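You operate a simulated robot arm through the tools that you are given. There is no shell and no other tool. Be economical: measure what you need, move in short steps, check, and stop when the job is done.

Carry out the task below with a simulated robot arm. There is one attempt and no reset: what you move stays moved.

Task
Take the small blue brush and put it on top of the rings carton.

It is judged by the outcome, as a careful person would: the job done as asked, and still so three seconds after it is handed in. It fails if anything else is knocked over, pushed out of place, dropped, spilled or broken.

Robot
A 6-joint arm with a two-finger parallel gripper, fixed in place. Base frame: the origin is at the foot of the arm, x ahead of it, y to its left, z up; the work surface is at about z = 0.78. Readings come in m, degrees, newtons and seconds.
With the tool pointing down near the work surface it reaches from about 0.26 to 0.68 m from the base axis. Its first joint turns from -66.0 to 66.0 degrees. Payload 2.9 kg.
The tool frame sits at the grasp point between the pads (the TCP): z along the fingers, y along the line on which they close. The tips reach 0.03 m beyond it. Largest opening 0.11 m; finger width 0.02, thickness 0.01; the body of the gripper, 0.048 by 0.112 m, starts 0.055 m behind the TCP.
Orientation is that of the tool frame in the base frame, as [roll, pitch, yaw] about the fixed x, y, z axes, in that order (R = Rz(yaw) Ry(pitch) Rx(roll)). With the fingers straight down and closing along the base's y, the tool's x points along the base's -x, its y along +y and its z along -z.

Tools
- The arm moves only by the tool send_rows. Its argument "rows" is a list of rows, each a list of 7 numbers: the shift along the base's x, y, z in m, then the turn, a rotation vector about the base's x, y, z in degrees, then the finger opening in m, from 0 to 0.11. In form: [[tx, ty, tz, wx, wy, wz, grip], ...]. A call has 1 to 10 rows; each row is the pose to reach, as a shift and turn from the pose commanded when the call began. Each row takes 0.2 s and may step no farther than 0.05 m and 8.6 degrees from the row before; otherwise, or with a gripper value out of range, the whole call is refused. Where a pose cannot be reached the arm comes as near as it can. A force on the tool above 40 N (or 10 N above the force at the start of the call, whichever is more), or a blocked arm, ends the call early, and 0.2 s more pass. Each finger travels about 0.108 m/s and halts on what it meets, pressing with about 26 N; the grip force reading is that of the motor and also rises with nothing between the fingers. The clock runs only during rows and for 0.2 s after the last one: add rows that repeat a pose to give the fingers time. It gives the time, the measured TCP pose, the force on the tool (base axes), the opening and the grip force at its end, in the units of the frame above (readings bear some noise).
- Cameras (640 x 400 px; columns grow to the right, rows downward): "scene" is fixed at [0.0758, 0.4149, 1.3954]; the picture's right is [-0.81, -0.59, 0.00], its down [-0.27, 0.37, -0.89] and it looks along [0.52, -0.72, -0.46] (base axes); focal length 340 px, centre (320, 200). "wrist" rides on the gripper at [-0.036, 0, -0.057] in the tool frame; the picture's right is [0.00, -1.00, 0.00], its down [0.97, 0.00, -0.24] and it looks along [0.24, 0.00, 0.97] (tool axes); focal length 218 px, centre (320, 200). There is no depth. A picture from a camera that has moved, and an enlarged one, comes with that camera's place and axes in the base frame and with its lens. The place of the scene camera against the robot may be out by one fixed shift of up to 0.018 m in any direction.
- camera(camera): a new picture of that camera. It takes no simulated time.
- zoom(camera, box): a new picture of the part [left, top, right, bottom] of that camera's present view, enlarged. It takes no simulated time.
- hand_in(): hands the job in; it is judged then, once.

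Go step by step. Nothing tells you positions but the pictures and the camera data: compare them with the known pose of the tool, close in by small moves and look again before you grip or let go. The budget is 90 turns and 36 pictures, counting those below and the enlarged ones. Unless the task says otherwise, let go and move clear before handing in, and close with one line.

The tools are called after "Emit:" as name(argument=value, ...) on one line, values as JSON. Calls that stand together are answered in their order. send_rows: Moves the arm, as the interface text tells. Its arguments: {"type":"object","properties":{"rows":{"type":"array"}},"required":["rows"]} The other tools are called the same way: camera (camera) takes a picture; zoom (camera, box) takes an enlarged picture of a part of a camera's view; hand_in () hands the job in.

At the start:

```text
time: 0.0
tool_pos: [0.3741, -0.1981, 1.1095]
tool_rot: [-180.0, -0.1, 179.9]
contact_force: [0.1, -0.7, 0.5]
finger_gap: 0.1097
grip_force: 0.0
```

scene: 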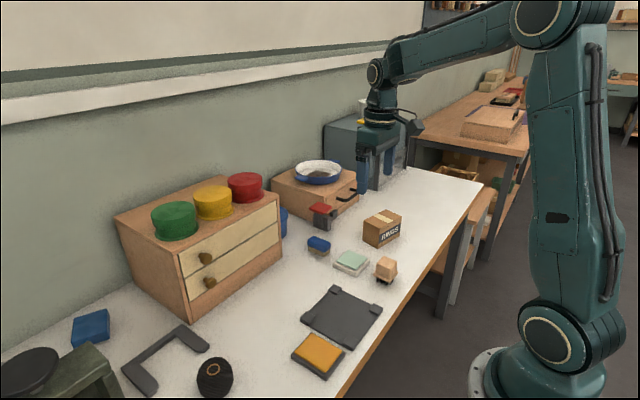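
wrist: 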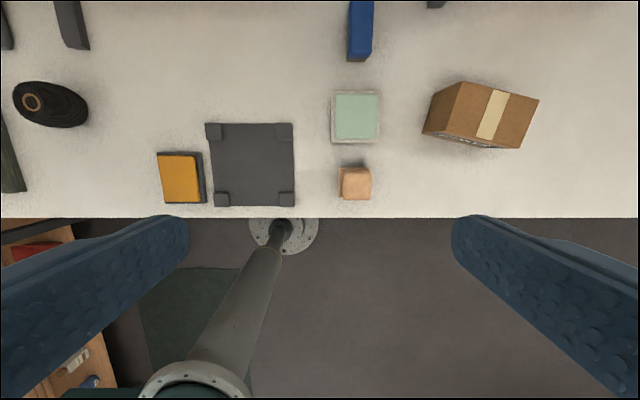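

The scene shows a small blue-topped item near (318,245) and a carton near (382,229). I'll enlarge both to confirm what they are.

Emit:
zoom(camera="scene", box=[270, 180, 430, 280])

Emit:
zoom(camera="wrist", box=[300, 0, 560, 162])

```text
4.00 times, centred on (350, 230) of scene
camera zoom: at [0.0758, 0.4149, 1.3954], right [-0.81, -0.59, 0.0], down [-0.27, 0.37, -0.89], along [0.52, -0.72, -0.46], focal length 1359 px, centre (200, 80)
```

zoom: 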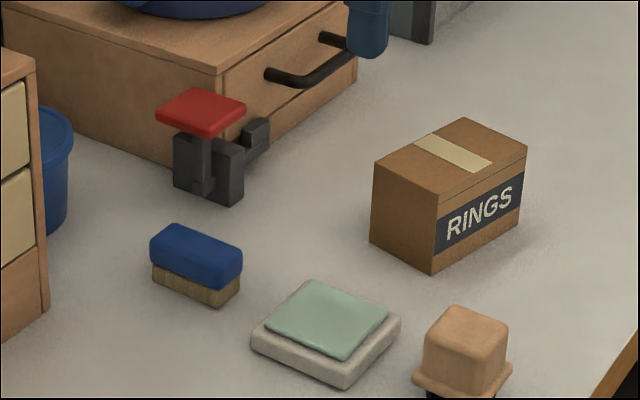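

```text
2.46 times, centred on (430, 81) of wrist
camera zoom: at [0.4094, -0.1979, 1.1675], right [0.0, -1.0, 0.0], down [-0.97, 0.0, 0.24], along [-0.24, 0.0, -0.97], focal length 537 px, centre (49, 493)
```

zoom: 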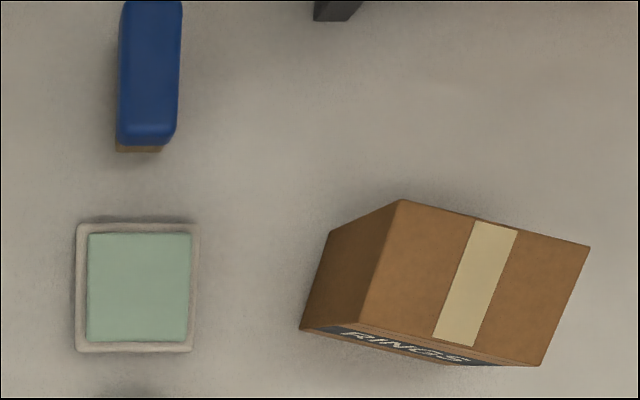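

The blue-topped bristled item is the brush, at about (0.56, -0.25) with its long side roughly along x. The RINGS carton is at about (0.48, -0.37). I'll move forward at height for a better view of both.

Emit:
send_rows(rows=[[0.03, -0.02, 0, 0, 0, 0, 0.11], [0.06, -0.04, 0, 0, 0, 0, 0.11], [0.09, -0.06, 0, 0, 0, 0, 0.11], [0.12, -0.08, 0, 0, 0, 0, 0.11], [0.12, -0.08, 0, 0, 0, 0, 0.11]])

Emit:
camera(camera="wrist")

```text
time: 1.2
tool_pos: [0.4957, -0.2787, 1.1109]
tool_rot: [180.0, -0.1, 180.0]
contact_force: [0.0, -0.3, 0.9]
finger_gap: 0.11
grip_force: 0.0
```

```text
31 pictures are left
camera wrist: at [0.53, -0.2784, 1.1682], right [0.0, -1.0, 0.0], down [-0.97, 0.0, 0.24], along [-0.24, 0.0, -0.97], focal length 218 px, centre (320, 200)
```

wrist: 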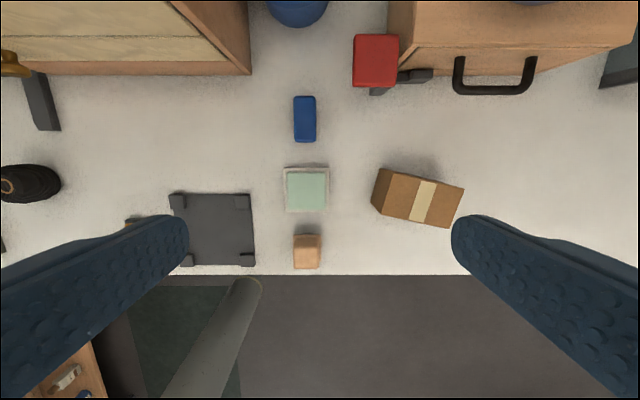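

Emit:
zoom(camera="wrist", box=[270, 80, 478, 240])

```text
2.50 times, centred on (374, 160) of wrist
camera zoom: at [0.53, -0.2784, 1.1682], right [0.0, -1.0, 0.0], down [-0.97, 0.0, 0.24], along [-0.24, 0.0, -0.97], focal length 546 px, centre (185, 300)
```

zoom: 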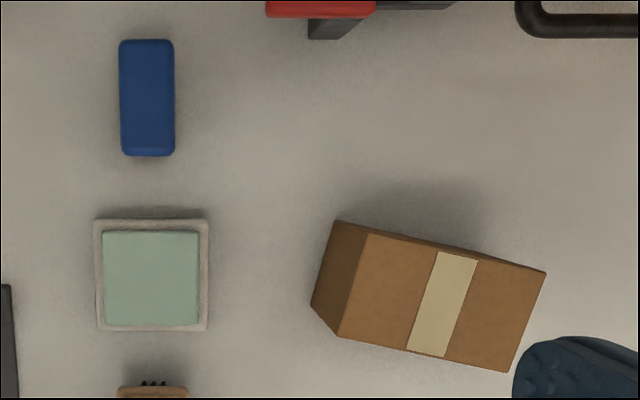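

The brush top is at about (0.569, -0.255, 0.818), measuring 0.067 along x by 0.033 along y. The carton top is centred near (0.450, -0.431), z≈0.855, about 0.113 x 0.063, with its long side about 78° from x. I'll go above the brush and look again.

Emit:
send_rows(rows=[[0.036, 0.012, -0.01, 0, 0, 0, 0.09], [0.073, 0.023, -0.04, 0, 0, 0, 0.08], [0.073, 0.023, -0.08, 0, 0, 0, 0.08], [0.073, 0.023, -0.12, 0, 0, 0, 0.08], [0.073, 0.023, -0.16, 0, 0, 0, 0.08], [0.073, 0.023, -0.2, 0, 0, 0, 0.08], [0.073, 0.023, -0.2, 0, 0, 0, 0.08]])

Emit:
camera(camera="wrist")

Emit:
zoom(camera="scene", box=[240, 140, 400, 280])

```text
time: 2.8
tool_pos: [0.5682, -0.2543, 0.9092]
tool_rot: [180.0, 0.1, 180.0]
contact_force: [-0.6, 0.7, 0.0]
finger_gap: 0.0797
grip_force: 0.0
```

```text
29 pictures are left
camera wrist: at [0.6021, -0.2545, 0.9661], right [0.0, -1.0, 0.0], down [-0.97, 0.0, 0.24], along [-0.24, 0.0, -0.97], focal length 218 px, centre (320, 200)
```

wrist: 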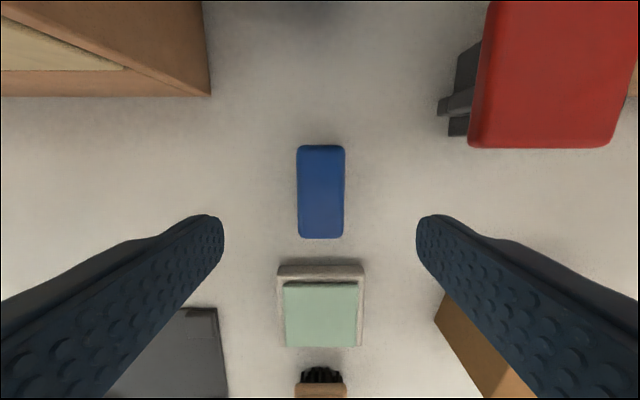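

```text
2.86 times, centred on (320, 210) of scene
camera zoom: at [0.0758, 0.4149, 1.3954], right [-0.81, -0.59, 0.0], down [-0.27, 0.37, -0.89], along [0.52, -0.72, -0.46], focal length 971 px, centre (320, 171)
```

zoom: 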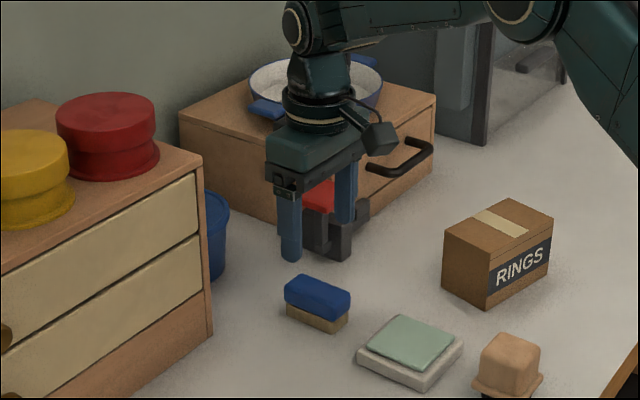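

Brush is centred under the fingers and clear on both sides. I'll descend to z≈0.818 and close.

Emit:
send_rows(rows=[[0.002, 0, -0.03, 0, 0, 0, 0.075], [0.002, 0, -0.06, 0, 0, 0, 0.07], [0.002, 0, -0.08, 0, 0, 0, 0.07], [0.002, 0, -0.091, 0, 0, 0, 0.07], [0.002, 0, -0.091, 0, 0, 0, 0.07]])

Emit:
zoom(camera="scene", box=[270, 180, 400, 280])

```text
time: 4.0
tool_pos: [0.5681, -0.2554, 0.8187]
tool_rot: [180.0, 0.0, -179.9]
contact_force: [-0.1, -0.7, 0.0]
finger_gap: 0.0697
grip_force: 0.1
```

```text
4.00 times, centred on (335, 230) of scene
camera zoom: at [0.0758, 0.4149, 1.3954], right [-0.81, -0.59, 0.0], down [-0.27, 0.37, -0.89], along [0.52, -0.72, -0.46], focal length 1359 px, centre (260, 80)
```

zoom: 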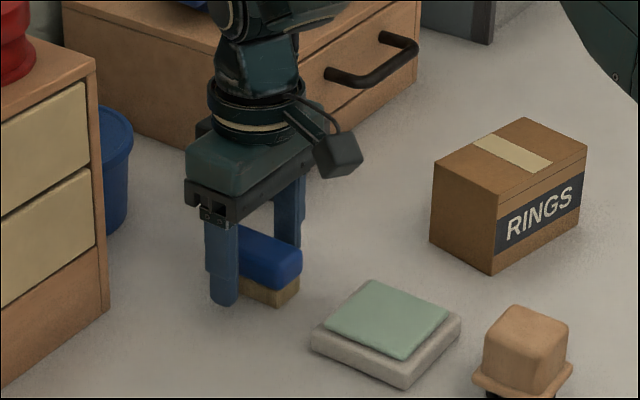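

Fingers straddle the brush with the tips just above the table. Closing, then lifting a little.

Emit:
send_rows(rows=[[0, 0, 0, 0, 0, 0, 0.045], [0, 0, 0, 0, 0, 0, 0.02], [0, 0, 0, 0, 0, 0, 0.02], [0, 0, 0, 0, 0, 0, 0.02], [0, 0, 0.03, 0, 0, 0, 0.02], [0, 0, 0.07, 0, 0, 0, 0.02], [0, 0, 0.12, 0, 0, 0, 0.02], [0, 0, 0.12, 0, 0, 0, 0.02]])

Emit:
zoom(camera="scene", box=[270, 140, 430, 260])

Emit:
camera(camera="wrist")

```text
time: 5.8
tool_pos: [0.5705, -0.2544, 0.94]
tool_rot: [-179.9, -0.1, 180.0]
contact_force: [-0.2, 1.1, -0.6]
finger_gap: 0.0334
grip_force: 25.8
```

```text
3.33 times, centred on (350, 200) of scene
camera zoom: at [0.0759, 0.4149, 1.3954], right [-0.81, -0.59, 0.0], down [-0.27, 0.37, -0.89], along [0.52, -0.72, -0.46], focal length 1132 px, centre (220, 200)
```

zoom: 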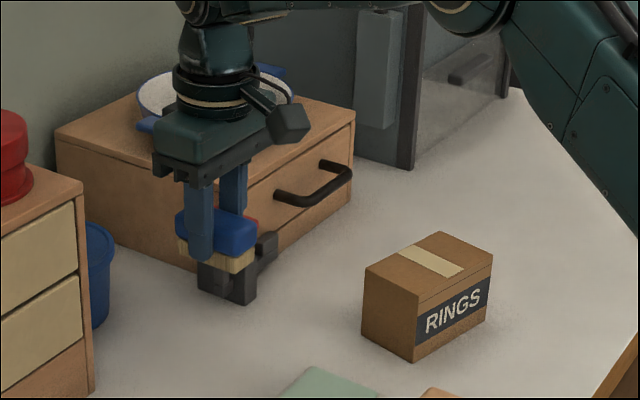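

```text
25 pictures are left
camera wrist: at [0.6047, -0.2546, 0.9972], right [0.0, -1.0, 0.0], down [-0.97, 0.0, 0.24], along [-0.24, 0.0, -0.97], focal length 218 px, centre (320, 200)
```

wrist: 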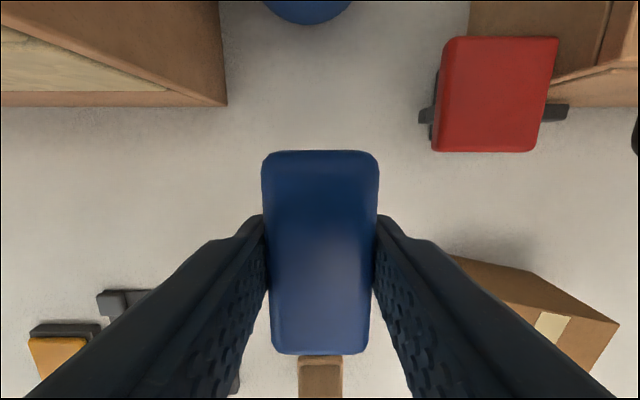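

The brush is held firmly, centred in the grip, with its base about 0.039 m below the TCP. I'll carry it above the carton while turning 78° to line it up with the carton's long side.

Emit:
send_rows(rows=[[0, 0, 0.04, 0, 0, 0, 0.02], [-0.013, -0.02, 0.04, 0, 0, 8.5, 0.02], [-0.026, -0.04, 0.04, 0, 0, 17, 0.02], [-0.04, -0.06, 0.04, 0, 0, 25.5, 0.02], [-0.053, -0.08, 0.04, 0, 0, 34, 0.02], [-0.067, -0.1, 0.04, 0, 0, 42.5, 0.02], [-0.08, -0.12, 0.04, 0, 0, 51, 0.02], [-0.094, -0.14, 0.04, 0, 0, 59.5, 0.02], [-0.107, -0.16, 0.04, 0, 0, 68, 0.02], [-0.121, -0.1765, 0.04, 0, 0, 76.5, 0.02]])

Emit:
camera(camera="wrist")

Emit:
camera(camera="scene")

```text
time: 8.0
tool_pos: [0.4478, -0.4317, 0.9799]
tool_rot: [180.0, 0.0, -103.4]
contact_force: [-0.2, -0.2, -0.5]
finger_gap: 0.0329
grip_force: 26.0
```

```text
24 pictures are left
camera wrist: at [0.4551, -0.3964, 1.0369], right [0.97, -0.23, 0.0], down [-0.22, -0.94, 0.24], along [-0.06, -0.23, -0.97], focal length 218 px, centre (320, 200)
```

wrist: 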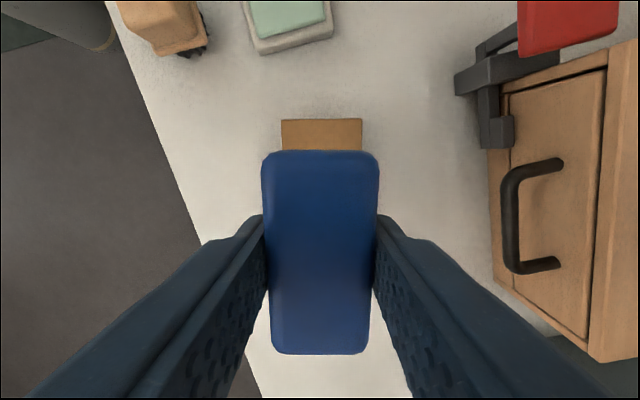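

```text
23 pictures are left
```

scene: 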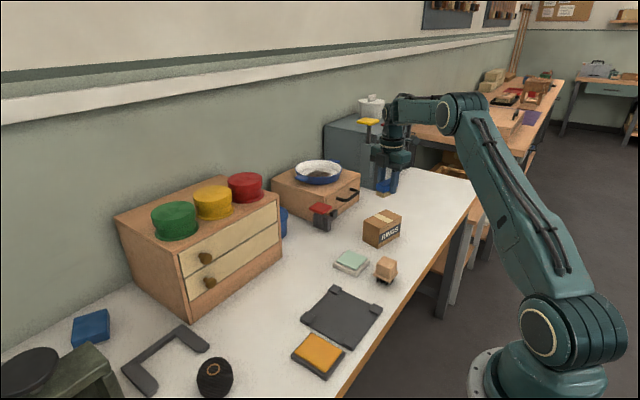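

The carton's visible near edge is square and centred under the brush, with about 1 mm of error. I'll lower toward z≈0.90.

Emit:
send_rows(rows=[[0.001, 0.0, -0.03, 0, 0, 0, 0.02], [0.001, 0, -0.055, 0, 0, 0, 0.02], [0.001, 0, -0.07, 0, 0, 0, 0.02], [0.001, 0, -0.078, 0, 0, 0, 0.02], [0.001, 0, -0.078, 0, 0, 0, 0.02]])

Emit:
zoom(camera="scene", box=[340, 180, 430, 250])

```text
time: 9.2
tool_pos: [0.4498, -0.4323, 0.9013]
tool_rot: [179.9, -0.1, -103.5]
contact_force: [-0.1, -0.1, -1.0]
finger_gap: 0.0333
grip_force: 26.0
```

```text
5.71 times, centred on (385, 215) of scene
camera zoom: at [0.0759, 0.4149, 1.3954], right [-0.81, -0.59, 0.0], down [-0.27, 0.37, -0.89], along [0.52, -0.72, -0.46], focal length 1941 px, centre (-51, 114)
```

zoom: 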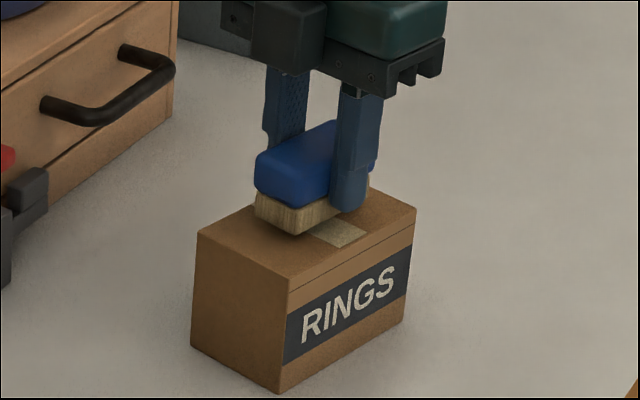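

The brush hangs a few millimetres above the carton top. I'll lower in millimetre steps and watch the force.

Emit:
send_rows(rows=[[0, 0, -0.002, 0, 0, 0, 0.02], [0, 0, -0.004, 0, 0, 0, 0.02], [0, 0, -0.005, 0, 0, 0, 0.02], [0, 0, -0.005, 0, 0, 0, 0.02]])

Emit:
zoom(camera="scene", box=[340, 180, 430, 250])

```text
time: 10.2
tool_pos: [0.4493, -0.4316, 0.8959]
tool_rot: [-180.0, 0.0, -103.4]
contact_force: [0.0, 0.5, -0.4]
finger_gap: 0.0334
grip_force: 25.8
```

```text
5.71 times, centred on (385, 215) of scene
camera zoom: at [0.0759, 0.4149, 1.3954], right [-0.81, -0.59, 0.0], down [-0.27, 0.37, -0.89], along [0.52, -0.72, -0.46], focal length 1941 px, centre (-51, 114)
```

zoom: 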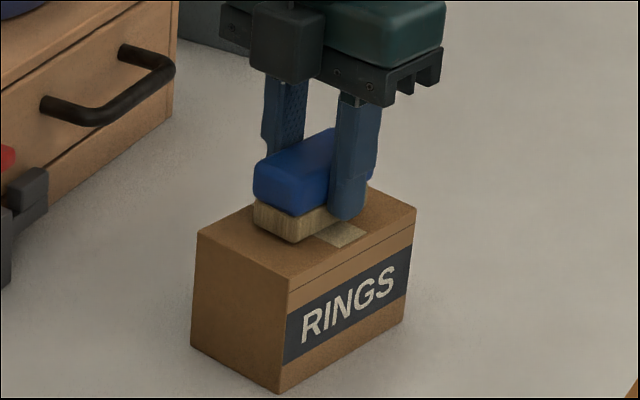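

There may still be a gap of 2–5 mm and there's no contact force. I'll keep lowering slowly.

Emit:
send_rows(rows=[[0, 0, -0.001, 0, 0, 0, 0.02], [0, 0, -0.002, 0, 0, 0, 0.02], [0, 0, -0.002, 0, 0, 0, 0.02]])

```text
time: 11.0
tool_pos: [0.4496, -0.4319, 0.8952]
tool_rot: [179.9, -0.1, -103.6]
contact_force: [0.0, -0.6, 0.1]
finger_gap: 0.0332
grip_force: 26.4
```

Emit:
send_rows(rows=[[0, 0, -0.001, 0, 0, 0, 0.02], [0, 0, -0.002, 0, 0, 0, 0.02], [0, 0, -0.002, 0, 0, 0, 0.02]])

Emit:
zoom(camera="scene", box=[365, 190, 415, 230])

```text
time: 11.8
tool_pos: [0.4495, -0.4319, 0.894]
tool_rot: [-179.9, 0.0, -103.5]
contact_force: [-3.0, 3.4, 15.5]
finger_gap: 0.0334
grip_force: 26.1
```

```text
10.00 times, centred on (390, 210) of scene
camera zoom: at [0.0756, 0.4151, 1.3953], right [-0.81, -0.59, 0.0], down [-0.27, 0.37, -0.89], along [0.52, -0.72, -0.46], focal length 3397 px, centre (-380, 100)
```

zoom: 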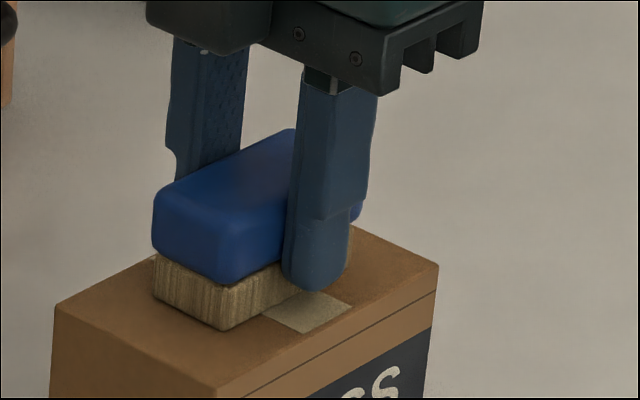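

Contact at 15 N: the brush rests on the carton. I'll ease up by half a millimetre, open, then rise straight up.

Emit:
send_rows(rows=[[0, 0, 0.001, 0, 0, 0, 0.02], [0, 0, 0.001, 0, 0, 0, 0.036], [0, 0, 0.001, 0, 0, 0, 0.045], [0, 0, 0.001, 0, 0, 0, 0.06], [0, 0, 0.001, 0, 0, 0, 0.06], [0, 0, 0.02, 0, 0, 0, 0.06], [0, 0, 0.05, 0, 0, 0, 0.06], [0, 0, 0.09, 0, 0, 0, 0.06], [0, 0, 0.13, 0, 0, 0, 0.06], [0, 0, 0.13, 0, 0, 0, 0.06]])

Emit:
zoom(camera="scene", box=[270, 160, 430, 280])

Emit:
camera(camera="wrist")

```text
time: 14.0
tool_pos: [0.4505, -0.4316, 1.0229]
tool_rot: [-179.9, 0.0, -103.5]
contact_force: [0.1, 0.2, -0.7]
finger_gap: 0.0602
grip_force: 0.1
```

```text
3.33 times, centred on (350, 220) of scene
camera zoom: at [0.0758, 0.4149, 1.3954], right [-0.81, -0.59, 0.0], down [-0.27, 0.37, -0.89], along [0.52, -0.72, -0.46], focal length 1132 px, centre (220, 133)
```

zoom: 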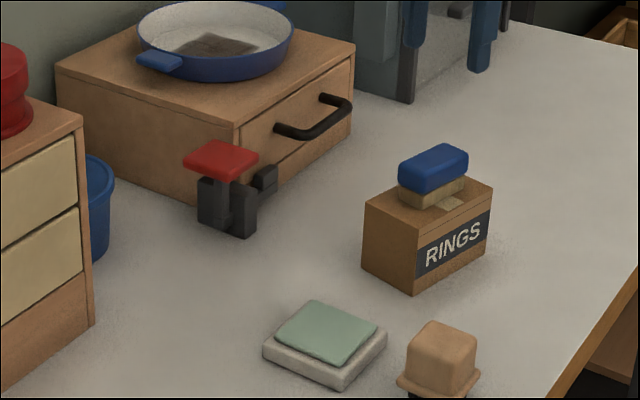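

```text
18 pictures are left
camera wrist: at [0.4571, -0.3966, 1.0799], right [0.97, -0.23, 0.0], down [-0.23, -0.94, 0.24], along [-0.06, -0.23, -0.97], focal length 218 px, centre (320, 200)
```

wrist: 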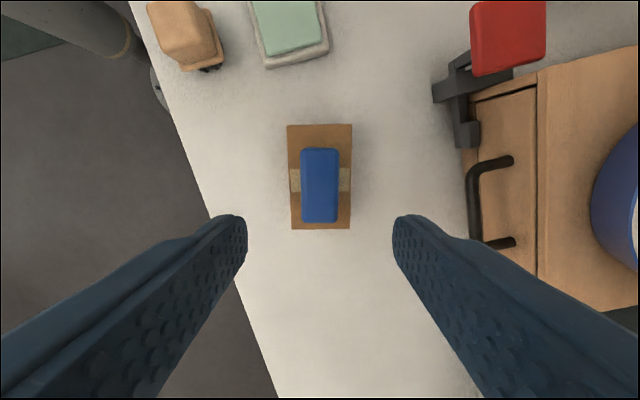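

The brush sits centred on the RINGS carton, the gripper is clear, and nothing else has moved. Handing in.

Emit:
hand_in()

```text
The job is handed in.
```

The small blue brush is resting on top of the rings carton, the gripper is clear of it, and nothing else looked disturbed in the last pictures.
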